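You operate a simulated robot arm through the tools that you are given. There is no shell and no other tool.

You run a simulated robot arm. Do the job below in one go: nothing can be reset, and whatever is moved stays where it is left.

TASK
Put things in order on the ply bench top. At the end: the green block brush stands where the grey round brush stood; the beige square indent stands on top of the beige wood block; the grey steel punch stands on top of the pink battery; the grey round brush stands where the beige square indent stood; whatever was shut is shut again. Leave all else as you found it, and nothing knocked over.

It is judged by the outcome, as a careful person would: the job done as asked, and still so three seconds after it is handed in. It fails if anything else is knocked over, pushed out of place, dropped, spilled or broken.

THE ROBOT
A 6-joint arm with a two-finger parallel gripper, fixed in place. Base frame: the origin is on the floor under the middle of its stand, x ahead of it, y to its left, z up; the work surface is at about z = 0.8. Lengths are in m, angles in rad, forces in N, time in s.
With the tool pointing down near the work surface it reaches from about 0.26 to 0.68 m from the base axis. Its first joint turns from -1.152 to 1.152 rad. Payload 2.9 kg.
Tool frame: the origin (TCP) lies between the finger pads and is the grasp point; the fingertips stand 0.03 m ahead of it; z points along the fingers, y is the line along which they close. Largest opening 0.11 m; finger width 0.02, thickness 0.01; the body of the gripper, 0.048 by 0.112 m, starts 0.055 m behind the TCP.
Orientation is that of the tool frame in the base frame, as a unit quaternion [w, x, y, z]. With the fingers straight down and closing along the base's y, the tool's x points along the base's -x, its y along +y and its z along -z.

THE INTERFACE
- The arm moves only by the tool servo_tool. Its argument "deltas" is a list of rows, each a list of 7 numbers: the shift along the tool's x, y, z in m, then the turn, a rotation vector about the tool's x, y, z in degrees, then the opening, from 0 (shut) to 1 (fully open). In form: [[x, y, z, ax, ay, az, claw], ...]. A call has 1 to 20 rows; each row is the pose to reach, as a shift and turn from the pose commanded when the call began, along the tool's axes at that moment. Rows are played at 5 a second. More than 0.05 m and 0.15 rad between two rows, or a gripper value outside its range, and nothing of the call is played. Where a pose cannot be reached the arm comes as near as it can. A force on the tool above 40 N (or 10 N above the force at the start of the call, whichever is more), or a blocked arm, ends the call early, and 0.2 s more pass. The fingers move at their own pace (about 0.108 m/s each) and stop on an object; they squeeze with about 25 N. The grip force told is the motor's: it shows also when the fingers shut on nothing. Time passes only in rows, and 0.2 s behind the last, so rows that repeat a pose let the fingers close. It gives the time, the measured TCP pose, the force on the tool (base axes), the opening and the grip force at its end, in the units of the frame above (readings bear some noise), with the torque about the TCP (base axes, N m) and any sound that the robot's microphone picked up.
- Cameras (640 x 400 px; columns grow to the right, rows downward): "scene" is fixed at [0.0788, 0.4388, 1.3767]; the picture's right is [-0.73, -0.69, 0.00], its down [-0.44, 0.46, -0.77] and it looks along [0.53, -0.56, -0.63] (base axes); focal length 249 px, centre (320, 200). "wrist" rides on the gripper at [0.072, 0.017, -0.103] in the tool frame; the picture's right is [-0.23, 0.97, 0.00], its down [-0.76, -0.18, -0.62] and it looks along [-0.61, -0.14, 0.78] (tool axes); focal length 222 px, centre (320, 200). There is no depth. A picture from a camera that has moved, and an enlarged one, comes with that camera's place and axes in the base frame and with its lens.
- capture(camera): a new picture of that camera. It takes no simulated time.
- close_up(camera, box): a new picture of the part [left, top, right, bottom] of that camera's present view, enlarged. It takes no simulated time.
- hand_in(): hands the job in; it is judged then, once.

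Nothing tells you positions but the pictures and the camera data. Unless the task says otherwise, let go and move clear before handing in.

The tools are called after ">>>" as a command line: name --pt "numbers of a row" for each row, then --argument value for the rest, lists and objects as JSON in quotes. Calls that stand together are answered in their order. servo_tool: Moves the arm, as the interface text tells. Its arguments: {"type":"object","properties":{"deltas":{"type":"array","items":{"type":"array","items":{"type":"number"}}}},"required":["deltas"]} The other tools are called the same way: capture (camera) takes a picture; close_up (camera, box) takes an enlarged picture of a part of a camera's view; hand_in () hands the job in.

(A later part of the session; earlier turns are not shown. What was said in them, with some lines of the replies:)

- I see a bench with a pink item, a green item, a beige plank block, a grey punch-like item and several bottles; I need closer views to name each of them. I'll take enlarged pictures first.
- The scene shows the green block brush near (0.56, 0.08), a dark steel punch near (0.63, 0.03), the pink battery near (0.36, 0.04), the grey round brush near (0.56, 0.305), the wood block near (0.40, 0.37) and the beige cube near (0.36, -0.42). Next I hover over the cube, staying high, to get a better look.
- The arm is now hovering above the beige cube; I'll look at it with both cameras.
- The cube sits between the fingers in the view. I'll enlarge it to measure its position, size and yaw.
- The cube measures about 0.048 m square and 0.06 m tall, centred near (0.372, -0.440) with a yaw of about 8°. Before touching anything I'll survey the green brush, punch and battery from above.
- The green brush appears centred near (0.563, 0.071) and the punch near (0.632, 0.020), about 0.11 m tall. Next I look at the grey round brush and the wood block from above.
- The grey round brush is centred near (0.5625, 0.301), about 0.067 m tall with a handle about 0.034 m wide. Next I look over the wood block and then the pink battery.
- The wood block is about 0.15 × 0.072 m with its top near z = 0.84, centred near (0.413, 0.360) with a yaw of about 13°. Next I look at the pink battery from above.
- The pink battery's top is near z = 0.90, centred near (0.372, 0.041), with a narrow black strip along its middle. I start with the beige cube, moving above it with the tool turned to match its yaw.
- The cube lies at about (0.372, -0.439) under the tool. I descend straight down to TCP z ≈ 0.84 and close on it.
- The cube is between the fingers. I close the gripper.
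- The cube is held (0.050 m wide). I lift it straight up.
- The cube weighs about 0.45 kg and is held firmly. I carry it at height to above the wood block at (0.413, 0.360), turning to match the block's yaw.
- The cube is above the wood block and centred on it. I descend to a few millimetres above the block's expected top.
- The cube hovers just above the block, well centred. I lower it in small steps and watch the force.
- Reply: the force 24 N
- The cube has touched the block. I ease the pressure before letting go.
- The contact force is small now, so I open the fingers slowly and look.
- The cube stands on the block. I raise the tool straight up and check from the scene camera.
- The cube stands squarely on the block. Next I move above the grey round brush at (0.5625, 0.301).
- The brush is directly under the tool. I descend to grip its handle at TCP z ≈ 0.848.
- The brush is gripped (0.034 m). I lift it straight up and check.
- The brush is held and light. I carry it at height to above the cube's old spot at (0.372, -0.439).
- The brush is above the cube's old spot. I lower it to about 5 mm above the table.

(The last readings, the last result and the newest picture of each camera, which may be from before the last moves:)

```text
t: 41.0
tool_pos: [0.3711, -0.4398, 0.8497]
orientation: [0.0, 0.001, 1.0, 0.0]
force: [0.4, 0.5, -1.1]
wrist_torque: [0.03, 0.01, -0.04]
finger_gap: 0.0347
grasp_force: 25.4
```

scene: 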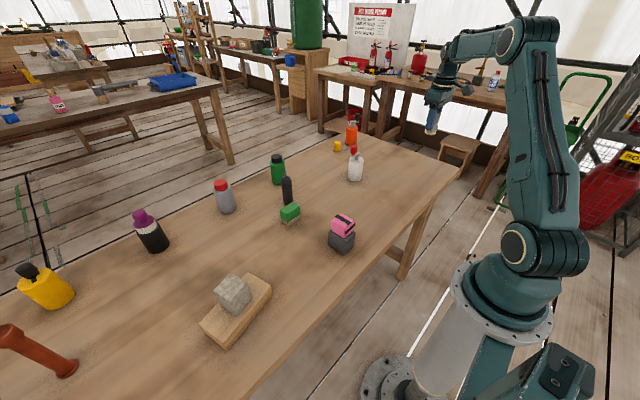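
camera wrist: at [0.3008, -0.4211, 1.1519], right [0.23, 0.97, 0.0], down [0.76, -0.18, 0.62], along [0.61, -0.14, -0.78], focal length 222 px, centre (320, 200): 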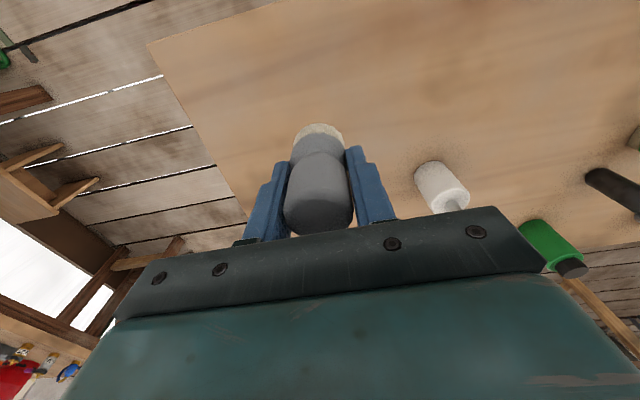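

The brush is about 1–2 mm above the table with no contact yet. I take two more small steps and watch the force.

>>> servo_tool --pt "0 0 0.0008 0 0 0 0" --pt "0 0 0.0016 0 0 0 0" --pt "0 0 0.0016 0 0 0 0"

>>> capture --camera "wrist"

```text
t: 41.8
tool_pos: [0.3714, -0.4397, 0.8488]
orientation: [0.0, 0.001, 1.0, 0.0]
force: [0.1, -0.4, 1.9]
wrist_torque: [-0.05, 0.01, -0.01]
finger_gap: 0.0343
grasp_force: 24.5
```

```text
taken
camera wrist: at [0.2992, -0.422, 0.9534], right [0.23, 0.97, 0.0], down [0.76, -0.18, 0.62], along [0.61, -0.14, -0.78], focal length 222 px, centre (320, 200)
```

wrist: 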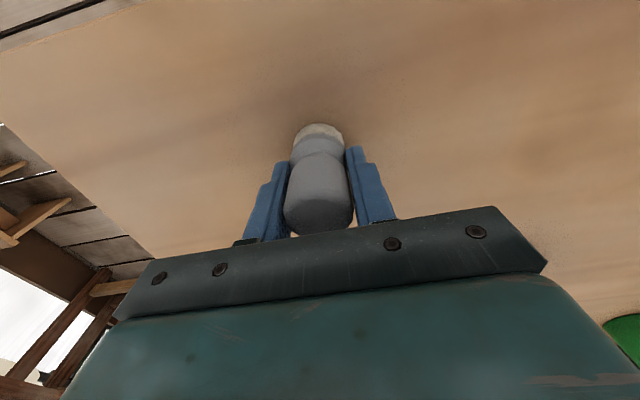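

It is just touching the table. I release gently and rise.

>>> servo_tool --pt "0 0 0.0004 0 0 0 0" --pt "0 0 0.0004 0 0 0 0.33" --pt "0 0 0.0004 0 0 0 0.38" --pt "0 0 0.0004 0 0 0 0.5" --pt "0 0 0.0004 0 0 0 0.75" --pt "0 0 0.0004 0 0 0 1" --pt "0 0 0.0004 0 0 0 1"

>>> capture --camera "wrist"

```text
t: 43.4
tool_pos: [0.3725, -0.4406, 0.8476]
orientation: [0.0, 0.001, 1.0, 0.0]
force: [0.3, -0.2, 0.0]
wrist_torque: [-0.03, 0.03, -0.01]
finger_gap: 0.1101
grasp_force: 0.1
```

```text
taken
camera wrist: at [0.2994, -0.4221, 0.9527], right [0.23, 0.97, 0.0], down [0.76, -0.18, 0.62], along [0.61, -0.14, -0.78], focal length 222 px, centre (320, 200)
```

wrist: 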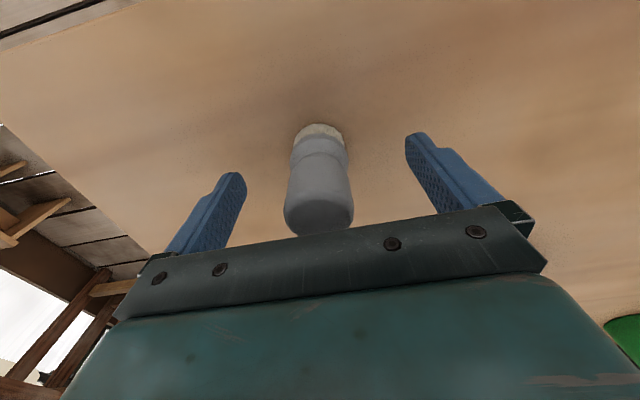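

The brush stands upright where the cube was. I rise clear and check it.

>>> servo_tool --pt "0 0 -0.03 0 0 0 1" --pt "0 0 -0.07 0 0 0 1" --pt "0 0 -0.11 0 0 0 1" --pt "0 0 -0.15 0 0 0 1" --pt "0 0 -0.19 0 0 0 1" --pt "0 0 -0.222 0 0 0 1" --pt "0 0 -0.222 0 0 0 1"

>>> capture --camera "wrist"

>>> close_up --camera "scene" --box '[380, 140, 450, 200]'

```text
t: 45.0
tool_pos: [0.3702, -0.4403, 1.0694]
orientation: [0.0, 0.001, 1.0, 0.0]
force: [-0.3, 1.1, -0.2]
wrist_torque: [0.02, 0.0, 0.02]
finger_gap: 0.1099
grasp_force: 0.1
```

```text
taken
camera wrist: at [0.2983, -0.4214, 1.1741], right [0.23, 0.97, 0.0], down [0.76, -0.18, 0.62], along [0.61, -0.14, -0.78], focal length 222 px, centre (320, 200)
```

wrist: 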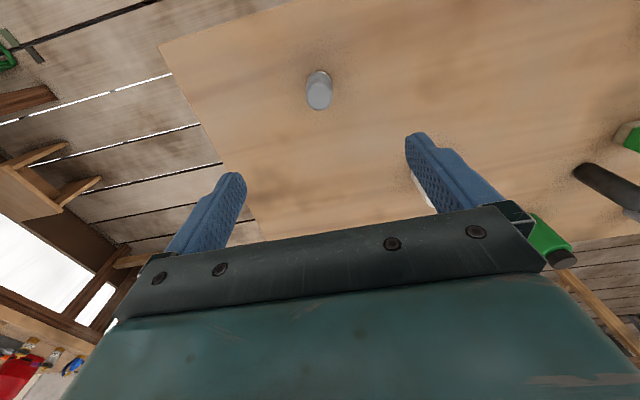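

```text
6.67 times, centred on (415, 170) of scene
camera zoom: at [0.0788, 0.4388, 1.3767], right [-0.73, -0.69, 0.0], down [-0.44, 0.46, -0.77], along [0.53, -0.56, -0.63], focal length 1660 px, centre (-313, 400)
```

zoom: 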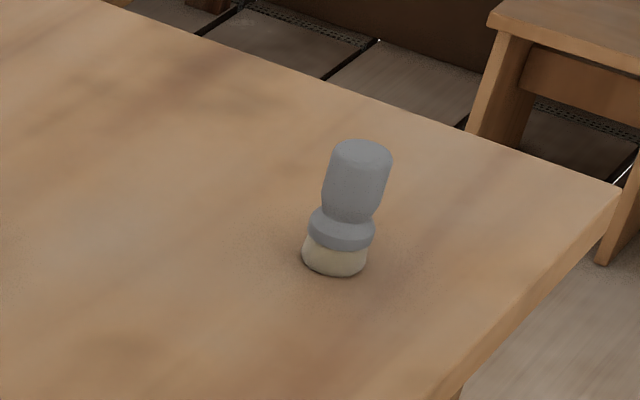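

The round brush stands well. Next I move above the steel punch at (0.632, 0.020).

>>> servo_tool --pt "-0.0218 0.0382 0 0 0 0 1" --pt "-0.0436 0.0764 0 0 0 0 1" --pt "-0.0654 0.1146 0 0 0 0 1" --pt "-0.0872 0.1528 0 0 0 0 1" --pt "-0.109 0.191 0 0 0 0 1" --pt "-0.1309 0.2292 0 0 0 0 1" --pt "-0.1527 0.2674 0 0 0 0 1" --pt "-0.1745 0.3056 0 0 0 0 1" --pt "-0.1963 0.3438 0 0 0 0 1" --pt "-0.2181 0.382 0 0 0 0 1" --pt "-0.2399 0.4202 0 0 0 0 1" --pt "-0.2617 0.4584 0 0 0 0 1" --pt "-0.2617 0.4584 0 0 0 0 1"

>>> capture --camera "wrist"

>>> close_up --camera "wrist" --box '[250, 50, 390, 160]'

```text
t: 47.8
tool_pos: [0.6359, 0.0184, 1.07]
orientation: [0.0, 0.001, 1.0, 0.0]
force: [0.1, 0.0, 0.5]
wrist_torque: [-0.02, -0.03, -0.01]
finger_gap: 0.1101
grasp_force: 0.0
```

```text
taken
camera wrist: at [0.5636, 0.0371, 1.1741], right [0.23, 0.97, 0.0], down [0.76, -0.18, 0.62], along [0.61, -0.14, -0.78], focal length 222 px, centre (320, 200)
```

wrist: 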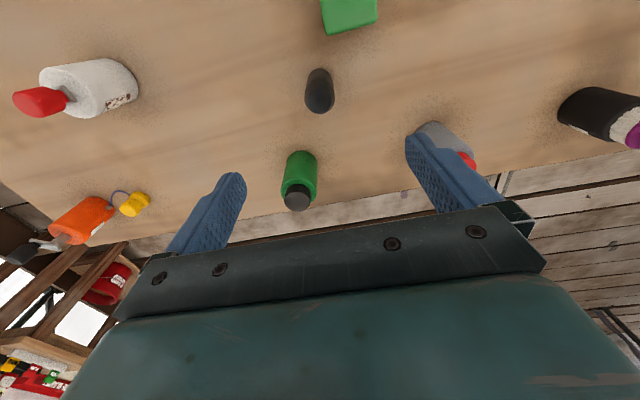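

```text
3.64 times, centred on (320, 105) of wrist
camera zoom: at [0.5636, 0.0371, 1.1741], right [0.23, 0.97, 0.0], down [0.76, -0.18, 0.62], along [0.61, -0.14, -0.78], focal length 808 px, centre (320, 546)
```

zoom: 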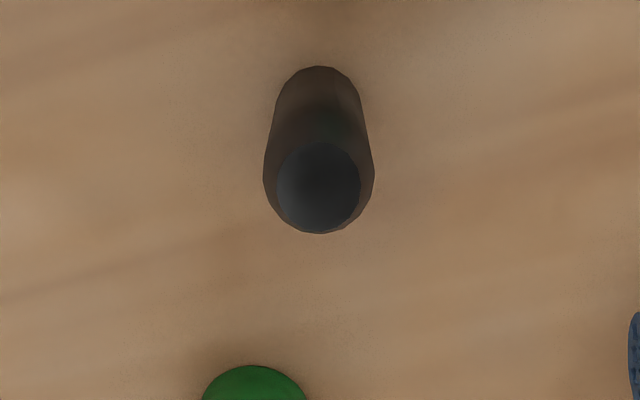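

The punch is at (0.631, 0.021) with its top near z = 0.912. I correct the offset and descend to grip its upper body at TCP z ≈ 0.868.

>>> servo_tool --pt "0.0045 0.001 0.0 0 0 0 1" --pt "0.0045 0.001 0.04 0 0 0 1" --pt "0.0045 0.001 0.08 0 0 0 1" --pt "0.0045 0.001 0.12 0 0 0 1" --pt "0.0045 0.001 0.155 0 0 0 1" --pt "0.0045 0.001 0.185 0 0 0 1" --pt "0.0045 0.001 0.203 0 0 0 1" --pt "0.0045 0.001 0.203 0 0 0 1"

>>> capture --camera "wrist"

```text
t: 49.6
tool_pos: [0.6312, 0.0191, 0.867]
orientation: [0.0, 0.001, 1.0, 0.001]
force: [0.0, 0.9, -0.9]
wrist_torque: [0.0, -0.01, 0.05]
finger_gap: 0.11
grasp_force: 0.0
```

```text
taken
camera wrist: at [0.5587, 0.0371, 0.971], right [0.23, 0.97, 0.0], down [0.76, -0.18, 0.62], along [0.61, -0.14, -0.78], focal length 222 px, centre (320, 200)
```

wrist: 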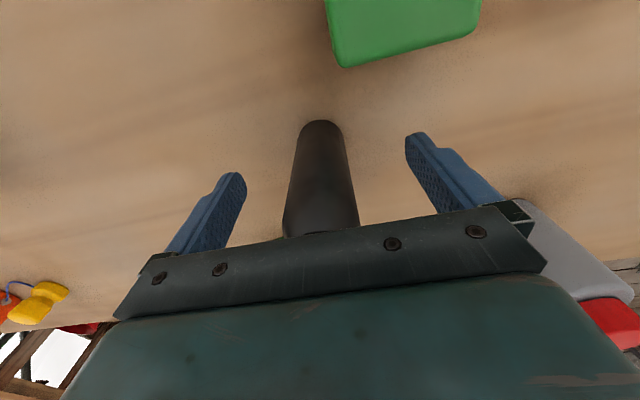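

>>> servo_tool --pt "0 0 0 0 0 0 0.6" --pt "0 0 0 0 0 0 0.4" --pt "0 0 0 0 0 0 0.3" --pt "0 0 0 0 0 0 0" --pt "0 0 0 0 0 0 0" --pt "0 0 0 0 0 0 0"

>>> capture --camera "wrist"

```text
t: 51.0
tool_pos: [0.6308, 0.0192, 0.8669]
orientation: [0.0, 0.001, 1.0, 0.0]
force: [0.0, 2.8, -0.2]
wrist_torque: [0.1, -0.09, 0.02]
finger_gap: 0.0347
grasp_force: 24.8
```

```text
taken
camera wrist: at [0.5587, 0.0373, 0.9714], right [0.23, 0.97, 0.0], down [0.76, -0.18, 0.62], along [0.61, -0.14, -0.78], focal length 222 px, centre (320, 200)
```

wrist: 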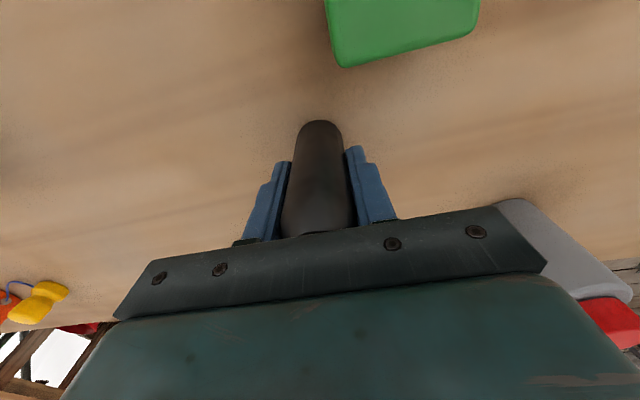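

The punch is gripped upright. I lift it straight up.

>>> servo_tool --pt "0 0 -0.01 0 0 0 0" --pt "0 0 -0.03 0 0 0 0" --pt "0 0 -0.06 0 0 0 0" --pt "0 0 -0.1 0 0 0 0" --pt "0 0 -0.14 0 0 0 0" --pt "0 0 -0.18 0 0 0 0" --pt "0 0 -0.2 0 0 0 0" --pt "0 0 -0.2 0 0 0 0"

>>> capture --camera "wrist"

>>> close_up --camera "scene" --box '[230, 90, 390, 260]'

```text
t: 52.8
tool_pos: [0.6298, 0.0196, 1.0686]
orientation: [0.0, 0.0, 1.0, 0.0]
force: [0.1, -0.1, -5.1]
wrist_torque: [0.02, 0.0, -0.01]
finger_gap: 0.0351
grasp_force: 25.3
```

```text
taken
camera wrist: at [0.5574, 0.0369, 1.1728], right [0.23, 0.97, 0.0], down [0.76, -0.18, 0.62], along [0.61, -0.14, -0.78], focal length 222 px, centre (320, 200)
```

wrist: 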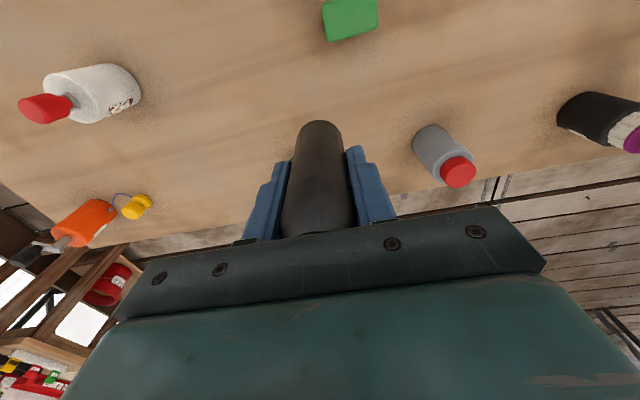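

```text
2.35 times, centred on (310, 175) of scene
camera zoom: at [0.0789, 0.4388, 1.3767], right [-0.73, -0.69, 0.0], down [-0.44, 0.46, -0.77], along [0.53, -0.56, -0.63], focal length 586 px, centre (344, 259)
```

zoom: 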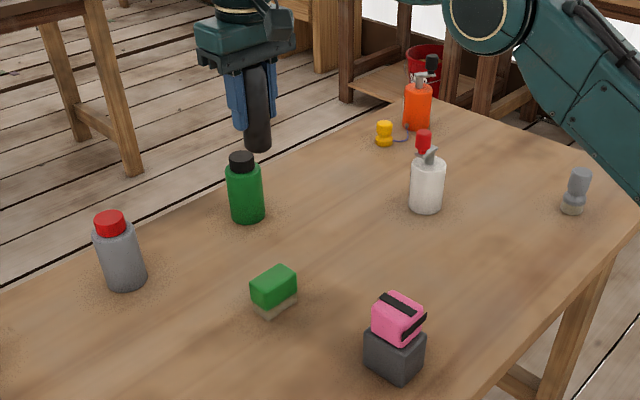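

The punch (about 0.5 kg) is held upright. I carry it toward the pink battery at height.

>>> servo_tool --pt "0.04 0.0033 0 0 0 0 0" --pt "0.08 0.0066 0 0 0 0 0" --pt "0.12 0.0099 0 0 0 0 0" --pt "0.16 0.0132 0 0 0 0 0" --pt "0.2 0.0165 0 0 0 0 0" --pt "0.235 0.0193 0 0 0 0 0" --pt "0.2574 0.0211 0 0 0 0 0" --pt "0.2574 0.0211 0 0 0 0 0"

>>> capture --camera "wrist"

>>> close_up --camera "wrist" --box '[250, 20, 390, 140]'

>>> close_up --camera "scene" --box '[270, 140, 410, 260]'

```text
t: 54.6
tool_pos: [0.3717, 0.0414, 1.0672]
orientation: [-0.001, 0.001, 1.0, 0.001]
force: [-0.1, 0.6, -6.3]
wrist_torque: [0.01, -0.02, 0.0]
finger_gap: 0.0349
grasp_force: 24.9
```

```text
taken
camera wrist: at [0.2988, 0.0583, 1.1726], right [0.23, 0.97, 0.0], down [0.76, -0.18, 0.62], along [0.61, -0.14, -0.78], focal length 222 px, centre (320, 200)
```

wrist: 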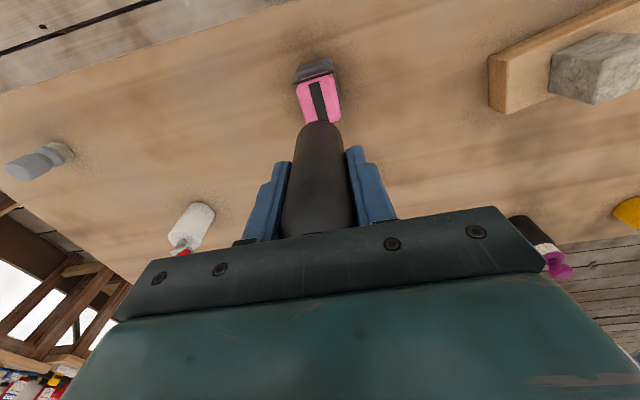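

```text
3.33 times, centred on (320, 80) of wrist
camera zoom: at [0.2988, 0.0583, 1.1726], right [0.23, 0.97, 0.0], down [0.76, -0.18, 0.62], along [0.61, -0.14, -0.78], focal length 740 px, centre (320, 600)
```

zoom: 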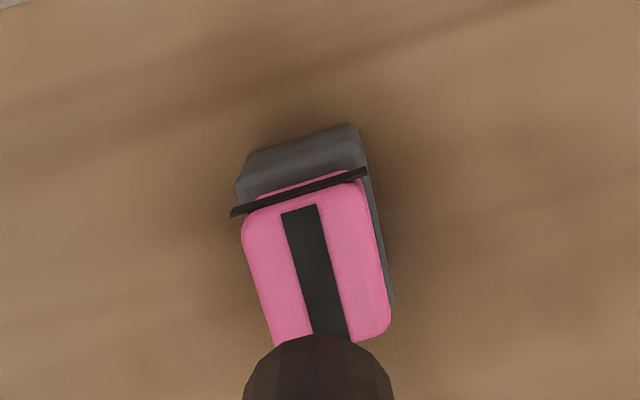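

```text
3.33 times, centred on (340, 200) of scene
camera zoom: at [0.0788, 0.4388, 1.3767], right [-0.73, -0.69, 0.0], down [-0.44, 0.46, -0.77], along [0.53, -0.56, -0.63], focal length 830 px, centre (253, 200)
```

zoom: 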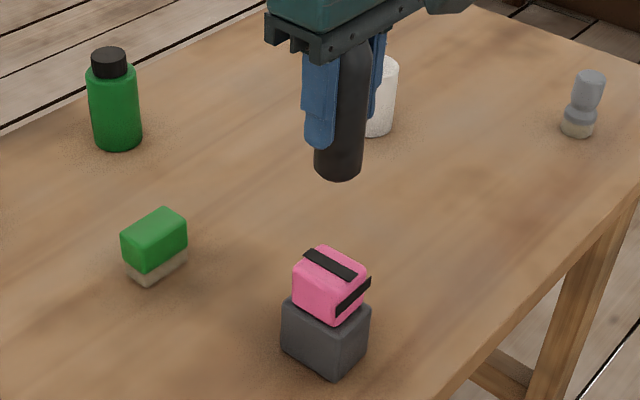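

The punch is centred over the battery to within about 2 mm. I make a small correction and lower to roughly 1 cm above the battery's top, then look again.

>>> servo_tool --pt "0.0015 -0.0003 0.02 0 0 0 0" --pt "0.0015 -0.0003 0.045 0 0 0 0" --pt "0.0015 -0.0003 0.065 0 0 0 0" --pt "0.0015 -0.0003 0.08 0 0 0 0" --pt "0.0015 -0.0003 0.089 0 0 0 0" --pt "0.0015 -0.0003 0.089 0 0 0 0"

>>> close_up --camera "wrist" --box '[240, 30, 400, 150]'

>>> close_up --camera "scene" --box '[300, 170, 390, 260]'

```text
t: 56.0
tool_pos: [0.3714, 0.0414, 0.9772]
orientation: [0.0, 0.001, 1.0, 0.0]
force: [-0.3, -0.4, -5.5]
wrist_torque: [-0.01, 0.0, 0.01]
finger_gap: 0.0348
grasp_force: 24.9
```

```text
3.33 times, centred on (320, 90) of wrist
camera zoom: at [0.2987, 0.0593, 1.0814], right [0.23, 0.97, 0.0], down [0.76, -0.18, 0.62], along [0.61, -0.14, -0.78], focal length 740 px, centre (320, 567)
```

zoom: 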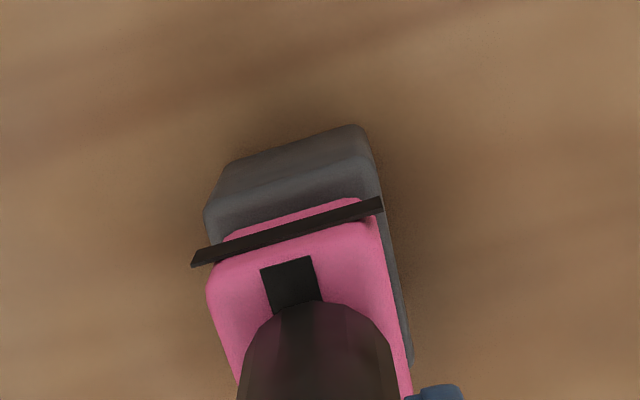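

```text
4.44 times, centred on (345, 215) of scene
camera zoom: at [0.0788, 0.4388, 1.3767], right [-0.73, -0.69, 0.0], down [-0.44, 0.46, -0.77], along [0.53, -0.56, -0.63], focal length 1107 px, centre (209, 133)
```

zoom: 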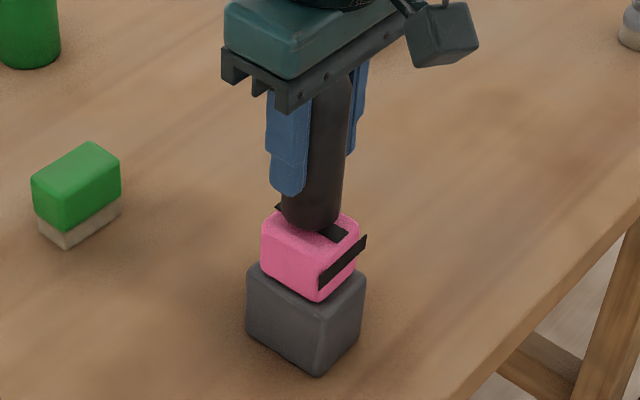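

The punch's base is about 5–8 mm above the battery's top and centred. I nudge it by 1 mm and lower in small steps.

>>> servo_tool --pt "0.001 -0.001 0.001 0 0 0 0" --pt "0.001 -0.001 0.002 0 0 0 0" --pt "0.001 -0.001 0.003 0 0 0 0" --pt "0.001 -0.001 0.004 0 0 0 0" --pt "0.001 -0.001 0.004 0 0 0 0"

```text
t: 57.2
tool_pos: [0.3694, 0.04, 0.9736]
orientation: [0.0, 0.001, 1.0, 0.0]
force: [-0.3, 0.4, -3.8]
wrist_torque: [-0.01, -0.03, 0.02]
finger_gap: 0.0347
grasp_force: 24.9
```

>>> servo_tool --pt "0 0 0.001 0 0 0 0" --pt "0 0 0.002 0 0 0 0" --pt "0 0 0.002 0 0 0 0"

>>> close_up --camera "scene" --box '[310, 195, 380, 255]'

>>> close_up --camera "wrist" --box '[240, 30, 400, 150]'

```text
t: 58.0
tool_pos: [0.3705, 0.0397, 0.973]
orientation: [0.002, 0.001, 1.0, 0.0]
force: [-0.9, -1.1, 21.1]
wrist_torque: [-0.06, -0.01, -0.18]
finger_gap: 0.0347
grasp_force: 25.0
```

```text
6.67 times, centred on (345, 225) of scene
camera zoom: at [0.0785, 0.4387, 1.3768], right [-0.73, -0.69, 0.0], down [-0.44, 0.46, -0.77], along [0.53, -0.56, -0.63], focal length 1660 px, centre (153, 33)
```

zoom: 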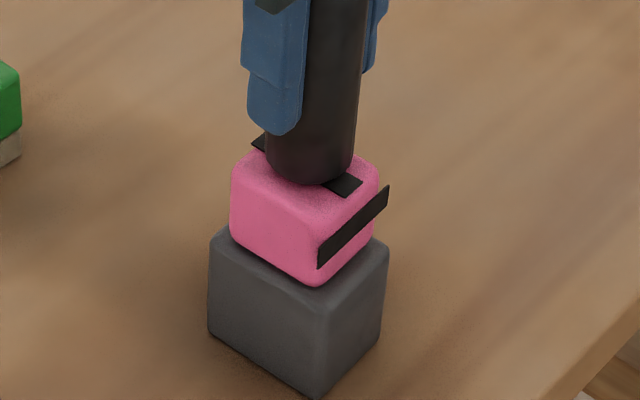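

```text
3.33 times, centred on (320, 90) of wrist
camera zoom: at [0.2975, 0.0578, 1.0771], right [0.23, 0.97, 0.0], down [0.76, -0.18, 0.63], along [0.61, -0.14, -0.78], focal length 740 px, centre (320, 567)
```

zoom: 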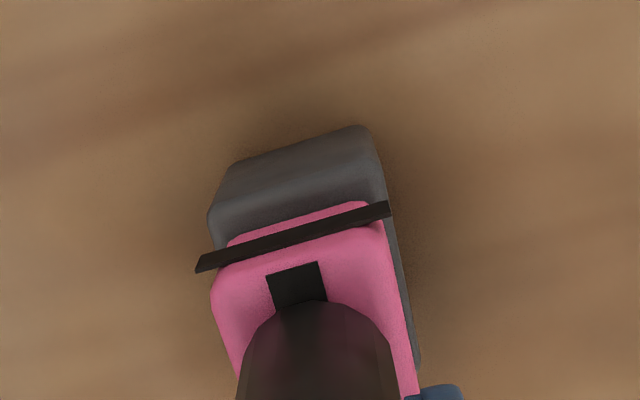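

Contact is made and the punch is centred on the battery. I ease the pressure before letting go.

>>> servo_tool --pt "0 0 -0.0005 0 0 0 0" --pt "0 0 -0.001 0 0 0 0" --pt "0 0 -0.001 0 0 0 0"

```text
t: 58.8
tool_pos: [0.3698, 0.0399, 0.9735]
orientation: [-0.001, 0.001, 1.0, 0.0]
force: [3.6, -0.3, 5.9]
wrist_torque: [-0.03, -0.46, -0.02]
finger_gap: 0.0348
grasp_force: 25.1
```

>>> servo_tool --pt "0 0 -0.0004 0 0 0 0" --pt "0 0 -0.0004 0 0 0 0"

```text
t: 59.4
tool_pos: [0.3695, 0.0396, 0.9733]
orientation: [-0.003, 0.001, 1.0, 0.0]
force: [-0.7, 1.4, -5.3]
wrist_torque: [0.0, 0.0, 0.06]
finger_gap: 0.0348
grasp_force: 24.6
```

The punch hangs a fraction of a millimetre off the surface; I lower it by a hair and open the fingers gently.

>>> servo_tool --pt "0 0 0.0003 0 0 0 0" --pt "0 0 0.0003 0 0 0 0.325" --pt "0 0 0.0003 0 0 0 0.335" --pt "0 0 0.0003 0 0 0 0.35" --pt "0 0 0.0003 0 0 0 0.4" --pt "0 0 0.0003 0 0 0 0.45"

>>> close_up --camera "scene" --box '[300, 170, 390, 260]'

>>> capture --camera "wrist"

```text
t: 60.8
tool_pos: [0.3699, 0.0392, 0.9731]
orientation: [0.0, 0.001, 1.0, 0.0]
force: [0.0, -0.6, -0.7]
wrist_torque: [0.02, 0.02, 0.02]
finger_gap: 0.0497
grasp_force: 0.0
```

```text
4.44 times, centred on (345, 215) of scene
camera zoom: at [0.0788, 0.4388, 1.3767], right [-0.73, -0.69, 0.0], down [-0.44, 0.46, -0.77], along [0.53, -0.56, -0.63], focal length 1107 px, centre (209, 133)
```

zoom: 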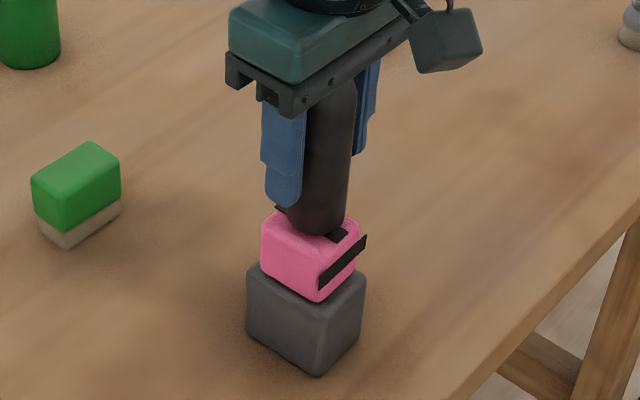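

```text
taken
camera wrist: at [0.2972, 0.0574, 1.0781], right [0.23, 0.97, 0.0], down [0.76, -0.18, 0.62], along [0.61, -0.14, -0.78], focal length 222 px, centre (320, 200)
```

wrist: 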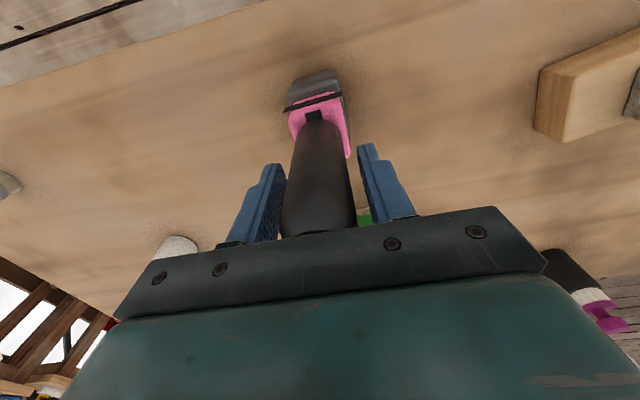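

The punch stands upright on its own. I open the fingers fully and rise straight up.

>>> servo_tool --pt "0 0 0 0 0 0 0.6" --pt "0 0 0 0 0 0 0.8" --pt "0 0 0 0 0 0 1" --pt "0 0 0 0 0 0 1" --pt "0 0 -0.02 0 0 0 1" --pt "0 0 -0.05 0 0 0 1" --pt "0 0 -0.08 0 0 0 1" --pt "0 0 -0.11 0 0 0 1" --pt "0 0 -0.14 0 0 0 1" --pt "0 0 -0.14 0 0 0 1"

>>> close_up --camera "scene" --box '[300, 160, 390, 260]'

>>> capture --camera "wrist"

```text
t: 63.0
tool_pos: [0.3701, 0.0398, 1.1145]
orientation: [0.001, 0.001, 1.0, 0.0]
force: [-0.3, -0.8, 0.2]
wrist_torque: [0.03, -0.01, 0.0]
finger_gap: 0.11
grasp_force: 0.0
```

```text
4.00 times, centred on (345, 210) of scene
camera zoom: at [0.0788, 0.4388, 1.3767], right [-0.73, -0.69, 0.0], down [-0.44, 0.46, -0.77], along [0.53, -0.56, -0.63], focal length 996 px, centre (220, 160)
```

zoom: 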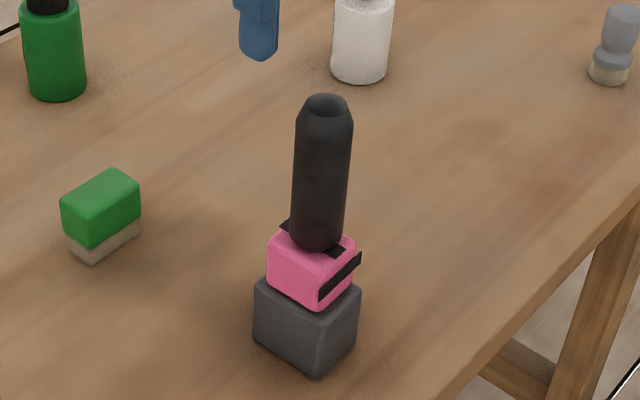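

```text
taken
camera wrist: at [0.2978, 0.0584, 1.2176], right [0.23, 0.97, 0.0], down [0.76, -0.18, 0.62], along [0.61, -0.14, -0.78], focal length 222 px, centre (320, 200)
```

wrist: 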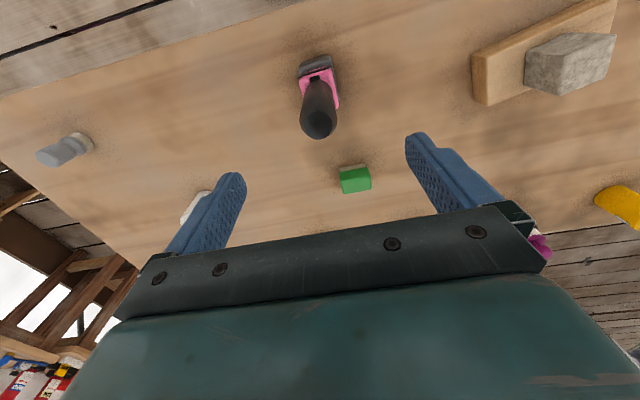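

The punch stands steady on the battery. Next I move over to the green block brush near (0.563, 0.071), staying high until clear of the punch.

>>> servo_tool --pt "-0.04 0.0064 0 0 0 0 1" --pt "-0.08 0.0128 0 0 0 0 1" --pt "-0.12 0.0193 0 0 0 0 1" --pt "-0.16 0.0257 0 0 0 0 1" --pt "-0.193 0.031 0 0 0 0 1" --pt "-0.193 0.031 0.04 0 0 0 1" --pt "-0.193 0.031 0.08 0 0 0 1" --pt "-0.193 0.031 0.115 0 0 0 1" --pt "-0.193 0.031 0.115 0 0 0 1"

>>> capture --camera "wrist"

>>> close_up --camera "wrist" --box '[250, 60, 390, 160]'

```text
t: 65.0
tool_pos: [0.563, 0.0689, 0.9974]
orientation: [0.0, 0.001, 1.0, 0.0]
force: [0.2, 0.4, -0.2]
wrist_torque: [0.0, -0.04, 0.01]
finger_gap: 0.11
grasp_force: 0.1
```

```text
taken
camera wrist: at [0.49, 0.0872, 1.101], right [0.23, 0.97, 0.0], down [0.76, -0.18, 0.62], along [0.61, -0.14, -0.78], focal length 222 px, centre (320, 200)
```

wrist: 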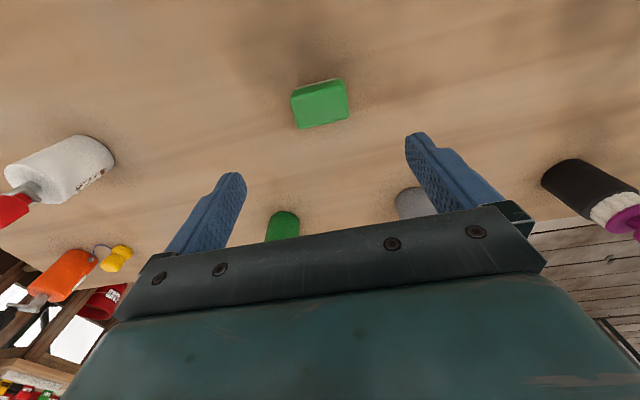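

```text
4.00 times, centred on (320, 110) of wrist
camera zoom: at [0.49, 0.0872, 1.101], right [0.23, 0.97, 0.0], down [0.76, -0.18, 0.62], along [0.61, -0.14, -0.78], focal length 888 px, centre (320, 560)
```

zoom: 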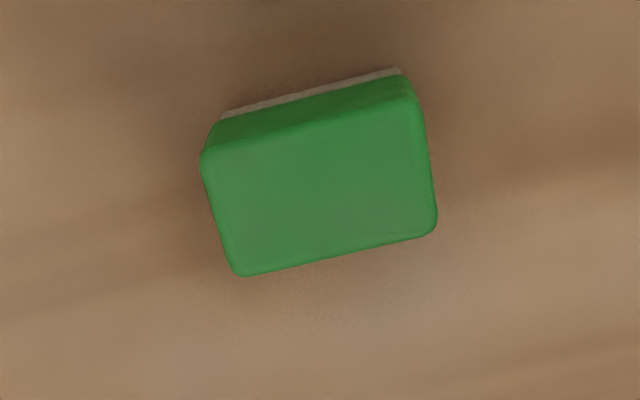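

The green brush is at (0.562, 0.071), about 0.058 m wide along y, squarely under the tool. I descend to TCP z ≈ 0.84.

>>> servo_tool --pt "0 0.0008 0.04 0 0 0 1" --pt "0 0.0008 0.08 0 0 0 1" --pt "0 0.0008 0.115 0 0 0 1" --pt "0 0.0008 0.142 0 0 0 1" --pt "0 0.0008 0.158 0 0 0 1" --pt "0 0.0008 0.158 0 0 0 1"

>>> capture --camera "wrist"

```text
t: 66.4
tool_pos: [0.5622, 0.0687, 0.8386]
orientation: [0.0, 0.0, 1.0, 0.0]
force: [-0.2, 0.3, 0.3]
wrist_torque: [-0.02, -0.01, 0.03]
finger_gap: 0.1101
grasp_force: 0.1
```

```text
taken
camera wrist: at [0.4902, 0.0872, 0.9445], right [0.23, 0.97, 0.0], down [0.76, -0.18, 0.62], along [0.61, -0.14, -0.78], focal length 222 px, centre (320, 200)
```

wrist: 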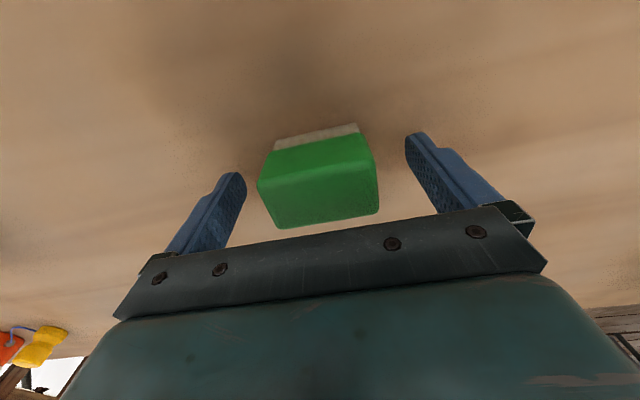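

The green brush lies between the fingers. I close on it.

>>> servo_tool --pt "0 0 0 0 0 0 0.7" --pt "0 0 0 0 0 0 0.5" --pt "0 0 0 0 0 0 0" --pt "0 0 0 0 0 0 0" --pt "0 0 0 0 0 0 0" --pt "0 0 0 0 0 0 0"

>>> capture --camera "wrist"

```text
t: 67.8
tool_pos: [0.5638, 0.0697, 0.8403]
orientation: [0.0, 0.001, 1.0, -0.001]
force: [-0.2, 0.2, -0.4]
wrist_torque: [-0.01, 0.01, -0.02]
finger_gap: 0.0594
grasp_force: 24.8
```

```text
taken
camera wrist: at [0.4902, 0.0873, 0.9446], right [0.23, 0.97, 0.0], down [0.76, -0.18, 0.62], along [0.61, -0.14, -0.78], focal length 222 px, centre (320, 200)
```

wrist: 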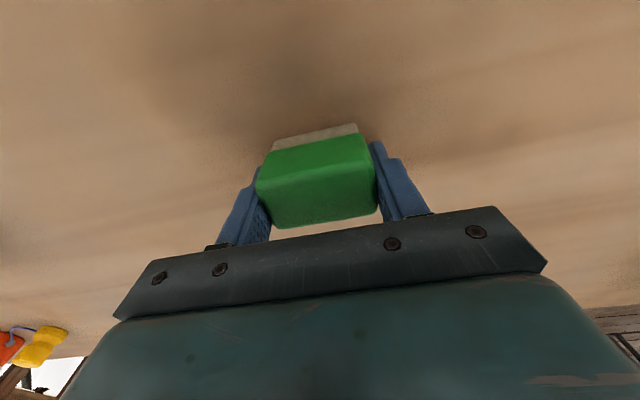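

The green brush is held (0.059 m). I lift it and carry it to the round brush's old spot at (0.562, 0.301).

>>> servo_tool --pt "0 0 -0.02 0 0 0 0" --pt "0 0 -0.05 0 0 0 0" --pt "0 0 -0.09 0 0 0 0" --pt "0 0 -0.13 0 0 0 0" --pt "0 0 -0.15 0 0 0 0" --pt "0 0.04 -0.15 0 0 0 0" --pt "0 0.08 -0.15 0 0 0 0" --pt "0 0.12 -0.15 0 0 0 0" --pt "0 0.16 -0.15 0 0 0 0" --pt "0 0.2 -0.15 0 0 0 0" --pt "0 0.2305 -0.15 0 0 0 0" --pt "0 0.2305 -0.15 0 0 0 0"

>>> capture --camera "wrist"

>>> capture --camera "scene"

```text
t: 70.4
tool_pos: [0.5633, 0.3009, 0.9892]
orientation: [0.0, 0.001, 1.0, 0.001]
force: [-0.7, 0.6, -0.5]
wrist_torque: [-0.01, 0.02, 0.02]
finger_gap: 0.0592
grasp_force: 24.5
```

```text
taken
camera wrist: at [0.4908, 0.3195, 1.0944], right [0.23, 0.97, 0.0], down [0.76, -0.18, 0.62], along [0.61, -0.14, -0.78], focal length 222 px, centre (320, 200)
```

wrist: 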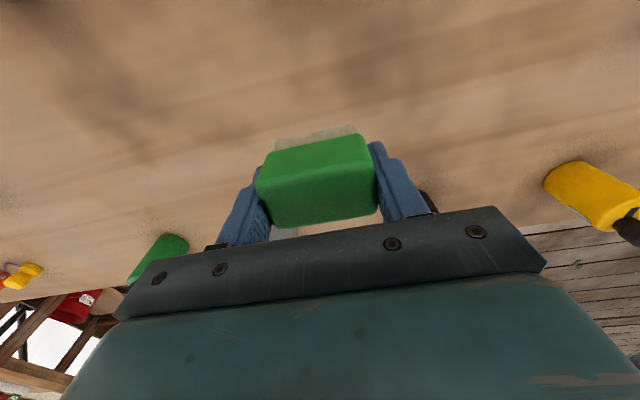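

```text
taken
```

scene: 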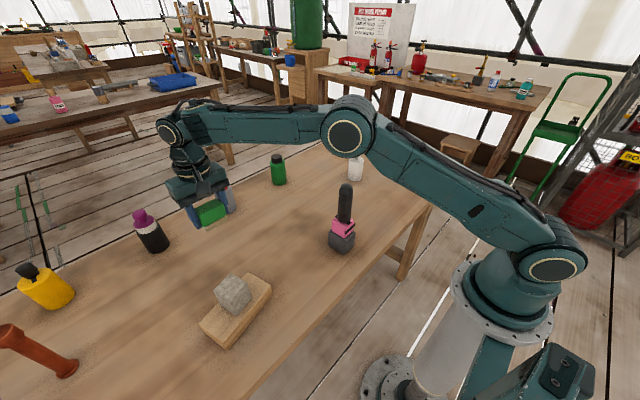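

The green brush is above its new spot. I lower it, then make small steps to contact.

>>> servo_tool --pt "0 0 0.04 0 0 0 0" --pt "0 0 0.08 0 0 0 0" --pt "0 0 0.115 0 0 0 0" --pt "0 0 0.135 0 0 0 0" --pt "0 0 0.144 0 0 0 0" --pt "0 0 0.144 0 0 0 0"

>>> servo_tool --pt "0 0 0.0015 0 0 0 0" --pt "0 0 0.003 0 0 0 0" --pt "0 0 0.0045 0 0 0 0" --pt "0 0 0.0045 0 0 0 0"

>>> servo_tool --pt "0 0 0.0006 0 0 0 0" --pt "0 0 0.0012 0 0 0 0" --pt "0 0 0.0012 0 0 0 0"

```text
t: 71.8
tool_pos: [0.5639, 0.3002, 0.8446]
orientation: [0.0, 0.002, 1.0, 0.0]
force: [0.4, 0.4, 0.0]
wrist_torque: [0.01, 0.0, 0.01]
finger_gap: 0.0596
grasp_force: 25.1
```

```text
t: 72.8
tool_pos: [0.5636, 0.3008, 0.8409]
orientation: [0.0, 0.001, 1.0, 0.001]
force: [1.0, 0.7, -0.7]
wrist_torque: [0.0, 0.0, -0.01]
finger_gap: 0.0596
grasp_force: 25.1
```

```text
t: 73.6
tool_pos: [0.5644, 0.3012, 0.84]
orientation: [0.001, 0.001, 1.0, 0.0]
force: [-1.4, -1.8, 4.7]
wrist_torque: [-0.15, 0.1, -0.02]
finger_gap: 0.0593
grasp_force: 25.0
```

It is lightly touching the table. I release gently and check before rising.

>>> servo_tool --pt "0 0 -0.0002 0 0 0 0" --pt "0 0 -0.0002 0 0 0 0.56" --pt "0 0 -0.0002 0 0 0 0.6" --pt "0 0 -0.0002 0 0 0 0.75" --pt "0 0 -0.0002 0 0 0 1" --pt "0 0 -0.0002 0 0 0 1"

>>> capture --camera "wrist"

```text
t: 75.0
tool_pos: [0.5633, 0.3009, 0.8401]
orientation: [0.001, 0.001, 1.0, -0.001]
force: [0.1, 0.6, -0.7]
wrist_torque: [0.0, 0.0, 0.04]
finger_gap: 0.1102
grasp_force: 0.0
```

```text
taken
camera wrist: at [0.4907, 0.3192, 0.9446], right [0.23, 0.97, 0.0], down [0.76, -0.18, 0.62], along [0.61, -0.14, -0.78], focal length 222 px, centre (320, 200)
```

wrist: 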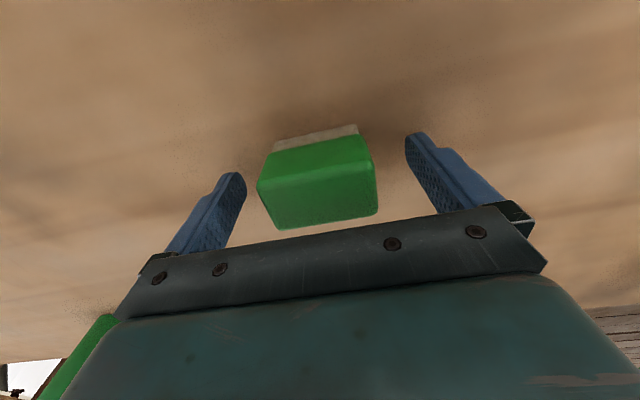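

The green brush stands flat on the bench. I rise clear and take final pictures.

>>> servo_tool --pt "0 0 -0.03 0 0 0 1" --pt "0 0 -0.07 0 0 0 1" --pt "0 0 -0.11 0 0 0 1" --pt "0 0 -0.15 0 0 0 1" --pt "0 0 -0.19 0 0 0 1" --pt "0 0 -0.23 0 0 0 1" --pt "0 0 -0.27 0 0 0 1" --pt "0 0 -0.27 0 0 0 1"

>>> capture --camera "scene"

>>> capture --camera "wrist"

```text
t: 76.8
tool_pos: [0.559, 0.2991, 1.1083]
orientation: [-0.001, 0.0, 1.0, 0.0]
force: [0.4, -0.2, -0.3]
wrist_torque: [-0.03, 0.0, 0.01]
finger_gap: 0.1101
grasp_force: 0.0
out of reach, approached as far as the arm can: row 7, 8
```

```text
taken
```

scene: 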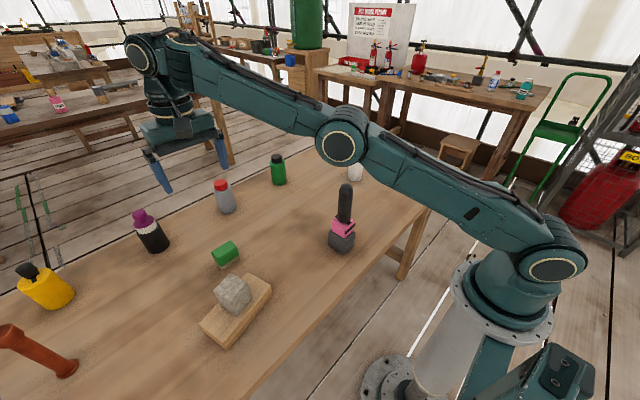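

```text
taken
camera wrist: at [0.4863, 0.3174, 1.2123], right [0.23, 0.97, 0.0], down [0.76, -0.18, 0.62], along [0.61, -0.14, -0.78], focal length 222 px, centre (320, 200)
```

wrist: 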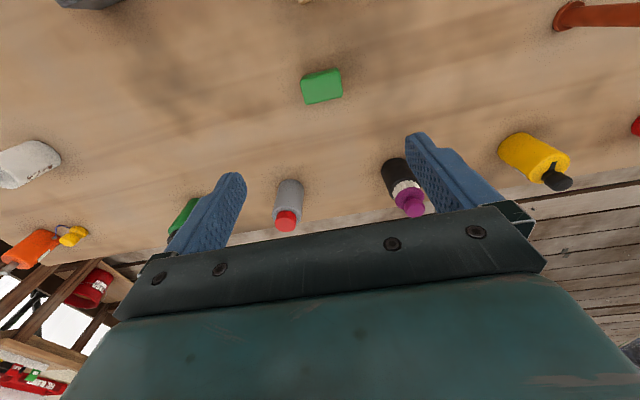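

All items look right; the arm hides the round brush in this picture. I move the arm back to its starting pose at height and check everything once more.

>>> servo_tool --pt "0.03 -0.02 0 0 0 0 1" --pt "0.055 -0.05 -0.01 0 0 0 1" --pt "0.08 -0.085 -0.025 0 0 0 1" --pt "0.1 -0.12 -0.04 0 0 0 1" --pt "0.11 -0.155 -0.055 0 0 0 1" --pt "0.12 -0.19 -0.07 0 0 0 1" --pt "0.125 -0.225 -0.085 0 0 0 1" --pt "0.125 -0.26 -0.09 0 0 0 1" --pt "0.125 -0.26 -0.09 0 0 0 1"

>>> capture --camera "scene"

>>> capture --camera "wrist"

>>> close_up --camera "scene" --box '[180, 140, 450, 350]'

```text
t: 78.8
tool_pos: [0.4328, 0.0388, 1.1976]
orientation: [0.001, 0.001, 1.0, 0.0]
force: [0.0, -0.5, 0.0]
wrist_torque: [0.0, -0.02, 0.0]
finger_gap: 0.11
grasp_force: 0.0
```

```text
taken
```

scene: 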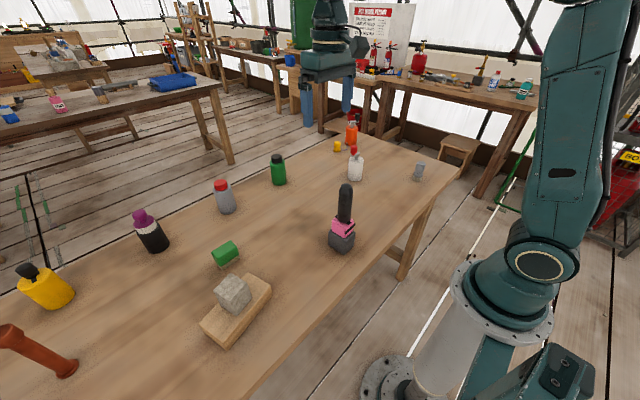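

```text
taken
camera wrist: at [0.3598, 0.057, 1.3034], right [0.23, 0.97, 0.0], down [0.76, -0.18, 0.62], along [0.61, -0.14, -0.78], focal length 222 px, centre (320, 200)
```

wrist: 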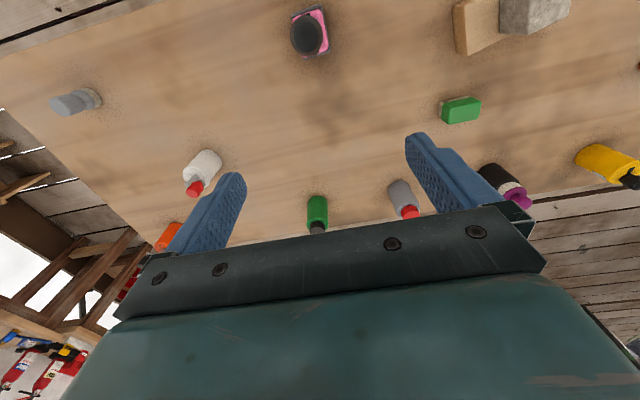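

```text
1.90 times, centred on (315, 245) of scene
camera zoom: at [0.0788, 0.4388, 1.3767], right [-0.73, -0.69, 0.0], down [-0.44, 0.46, -0.77], along [0.53, -0.56, -0.63], focal length 474 px, centre (330, 114)
```

zoom: 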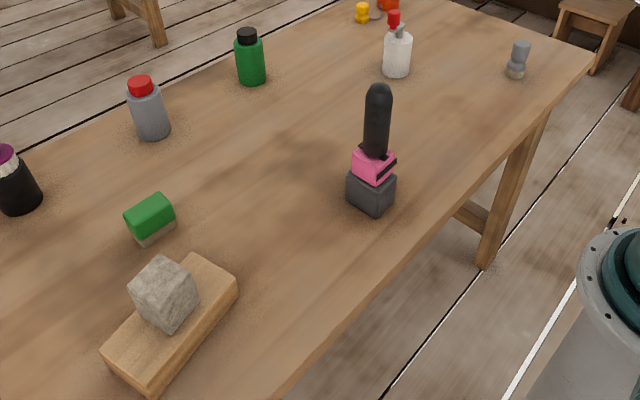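

Everything is in place: the cube is on the wood block, the punch is upright on the pink battery, the green brush is on the round brush's old spot and the round brush is on the cube's old spot. Nothing else has moved, nothing was opened, and the arm is clear, so I hand in.

>>> hand_in

```text
The job is handed in.
```

The job is done and handed in. The last pictures, taken with the arm back near its starting pose and clear of everything, show all four moves in place:

- **Beige square indent:** it stands on top of the beige wood block, near the middle. I took this to be the stone-textured cube, as nothing else on the bench fit the name.
- **Grey round brush:** it stands upright where the beige square indent stood.
- **Grey steel punch:** it stands upright on top of the pink battery. I took the dark grey cylinder to be the punch.
- **Green block brush:** it stands flat where the grey round brush stood.

I opened nothing, so there was nothing to shut again. In the last pictures nothing else was knocked over or visibly moved.
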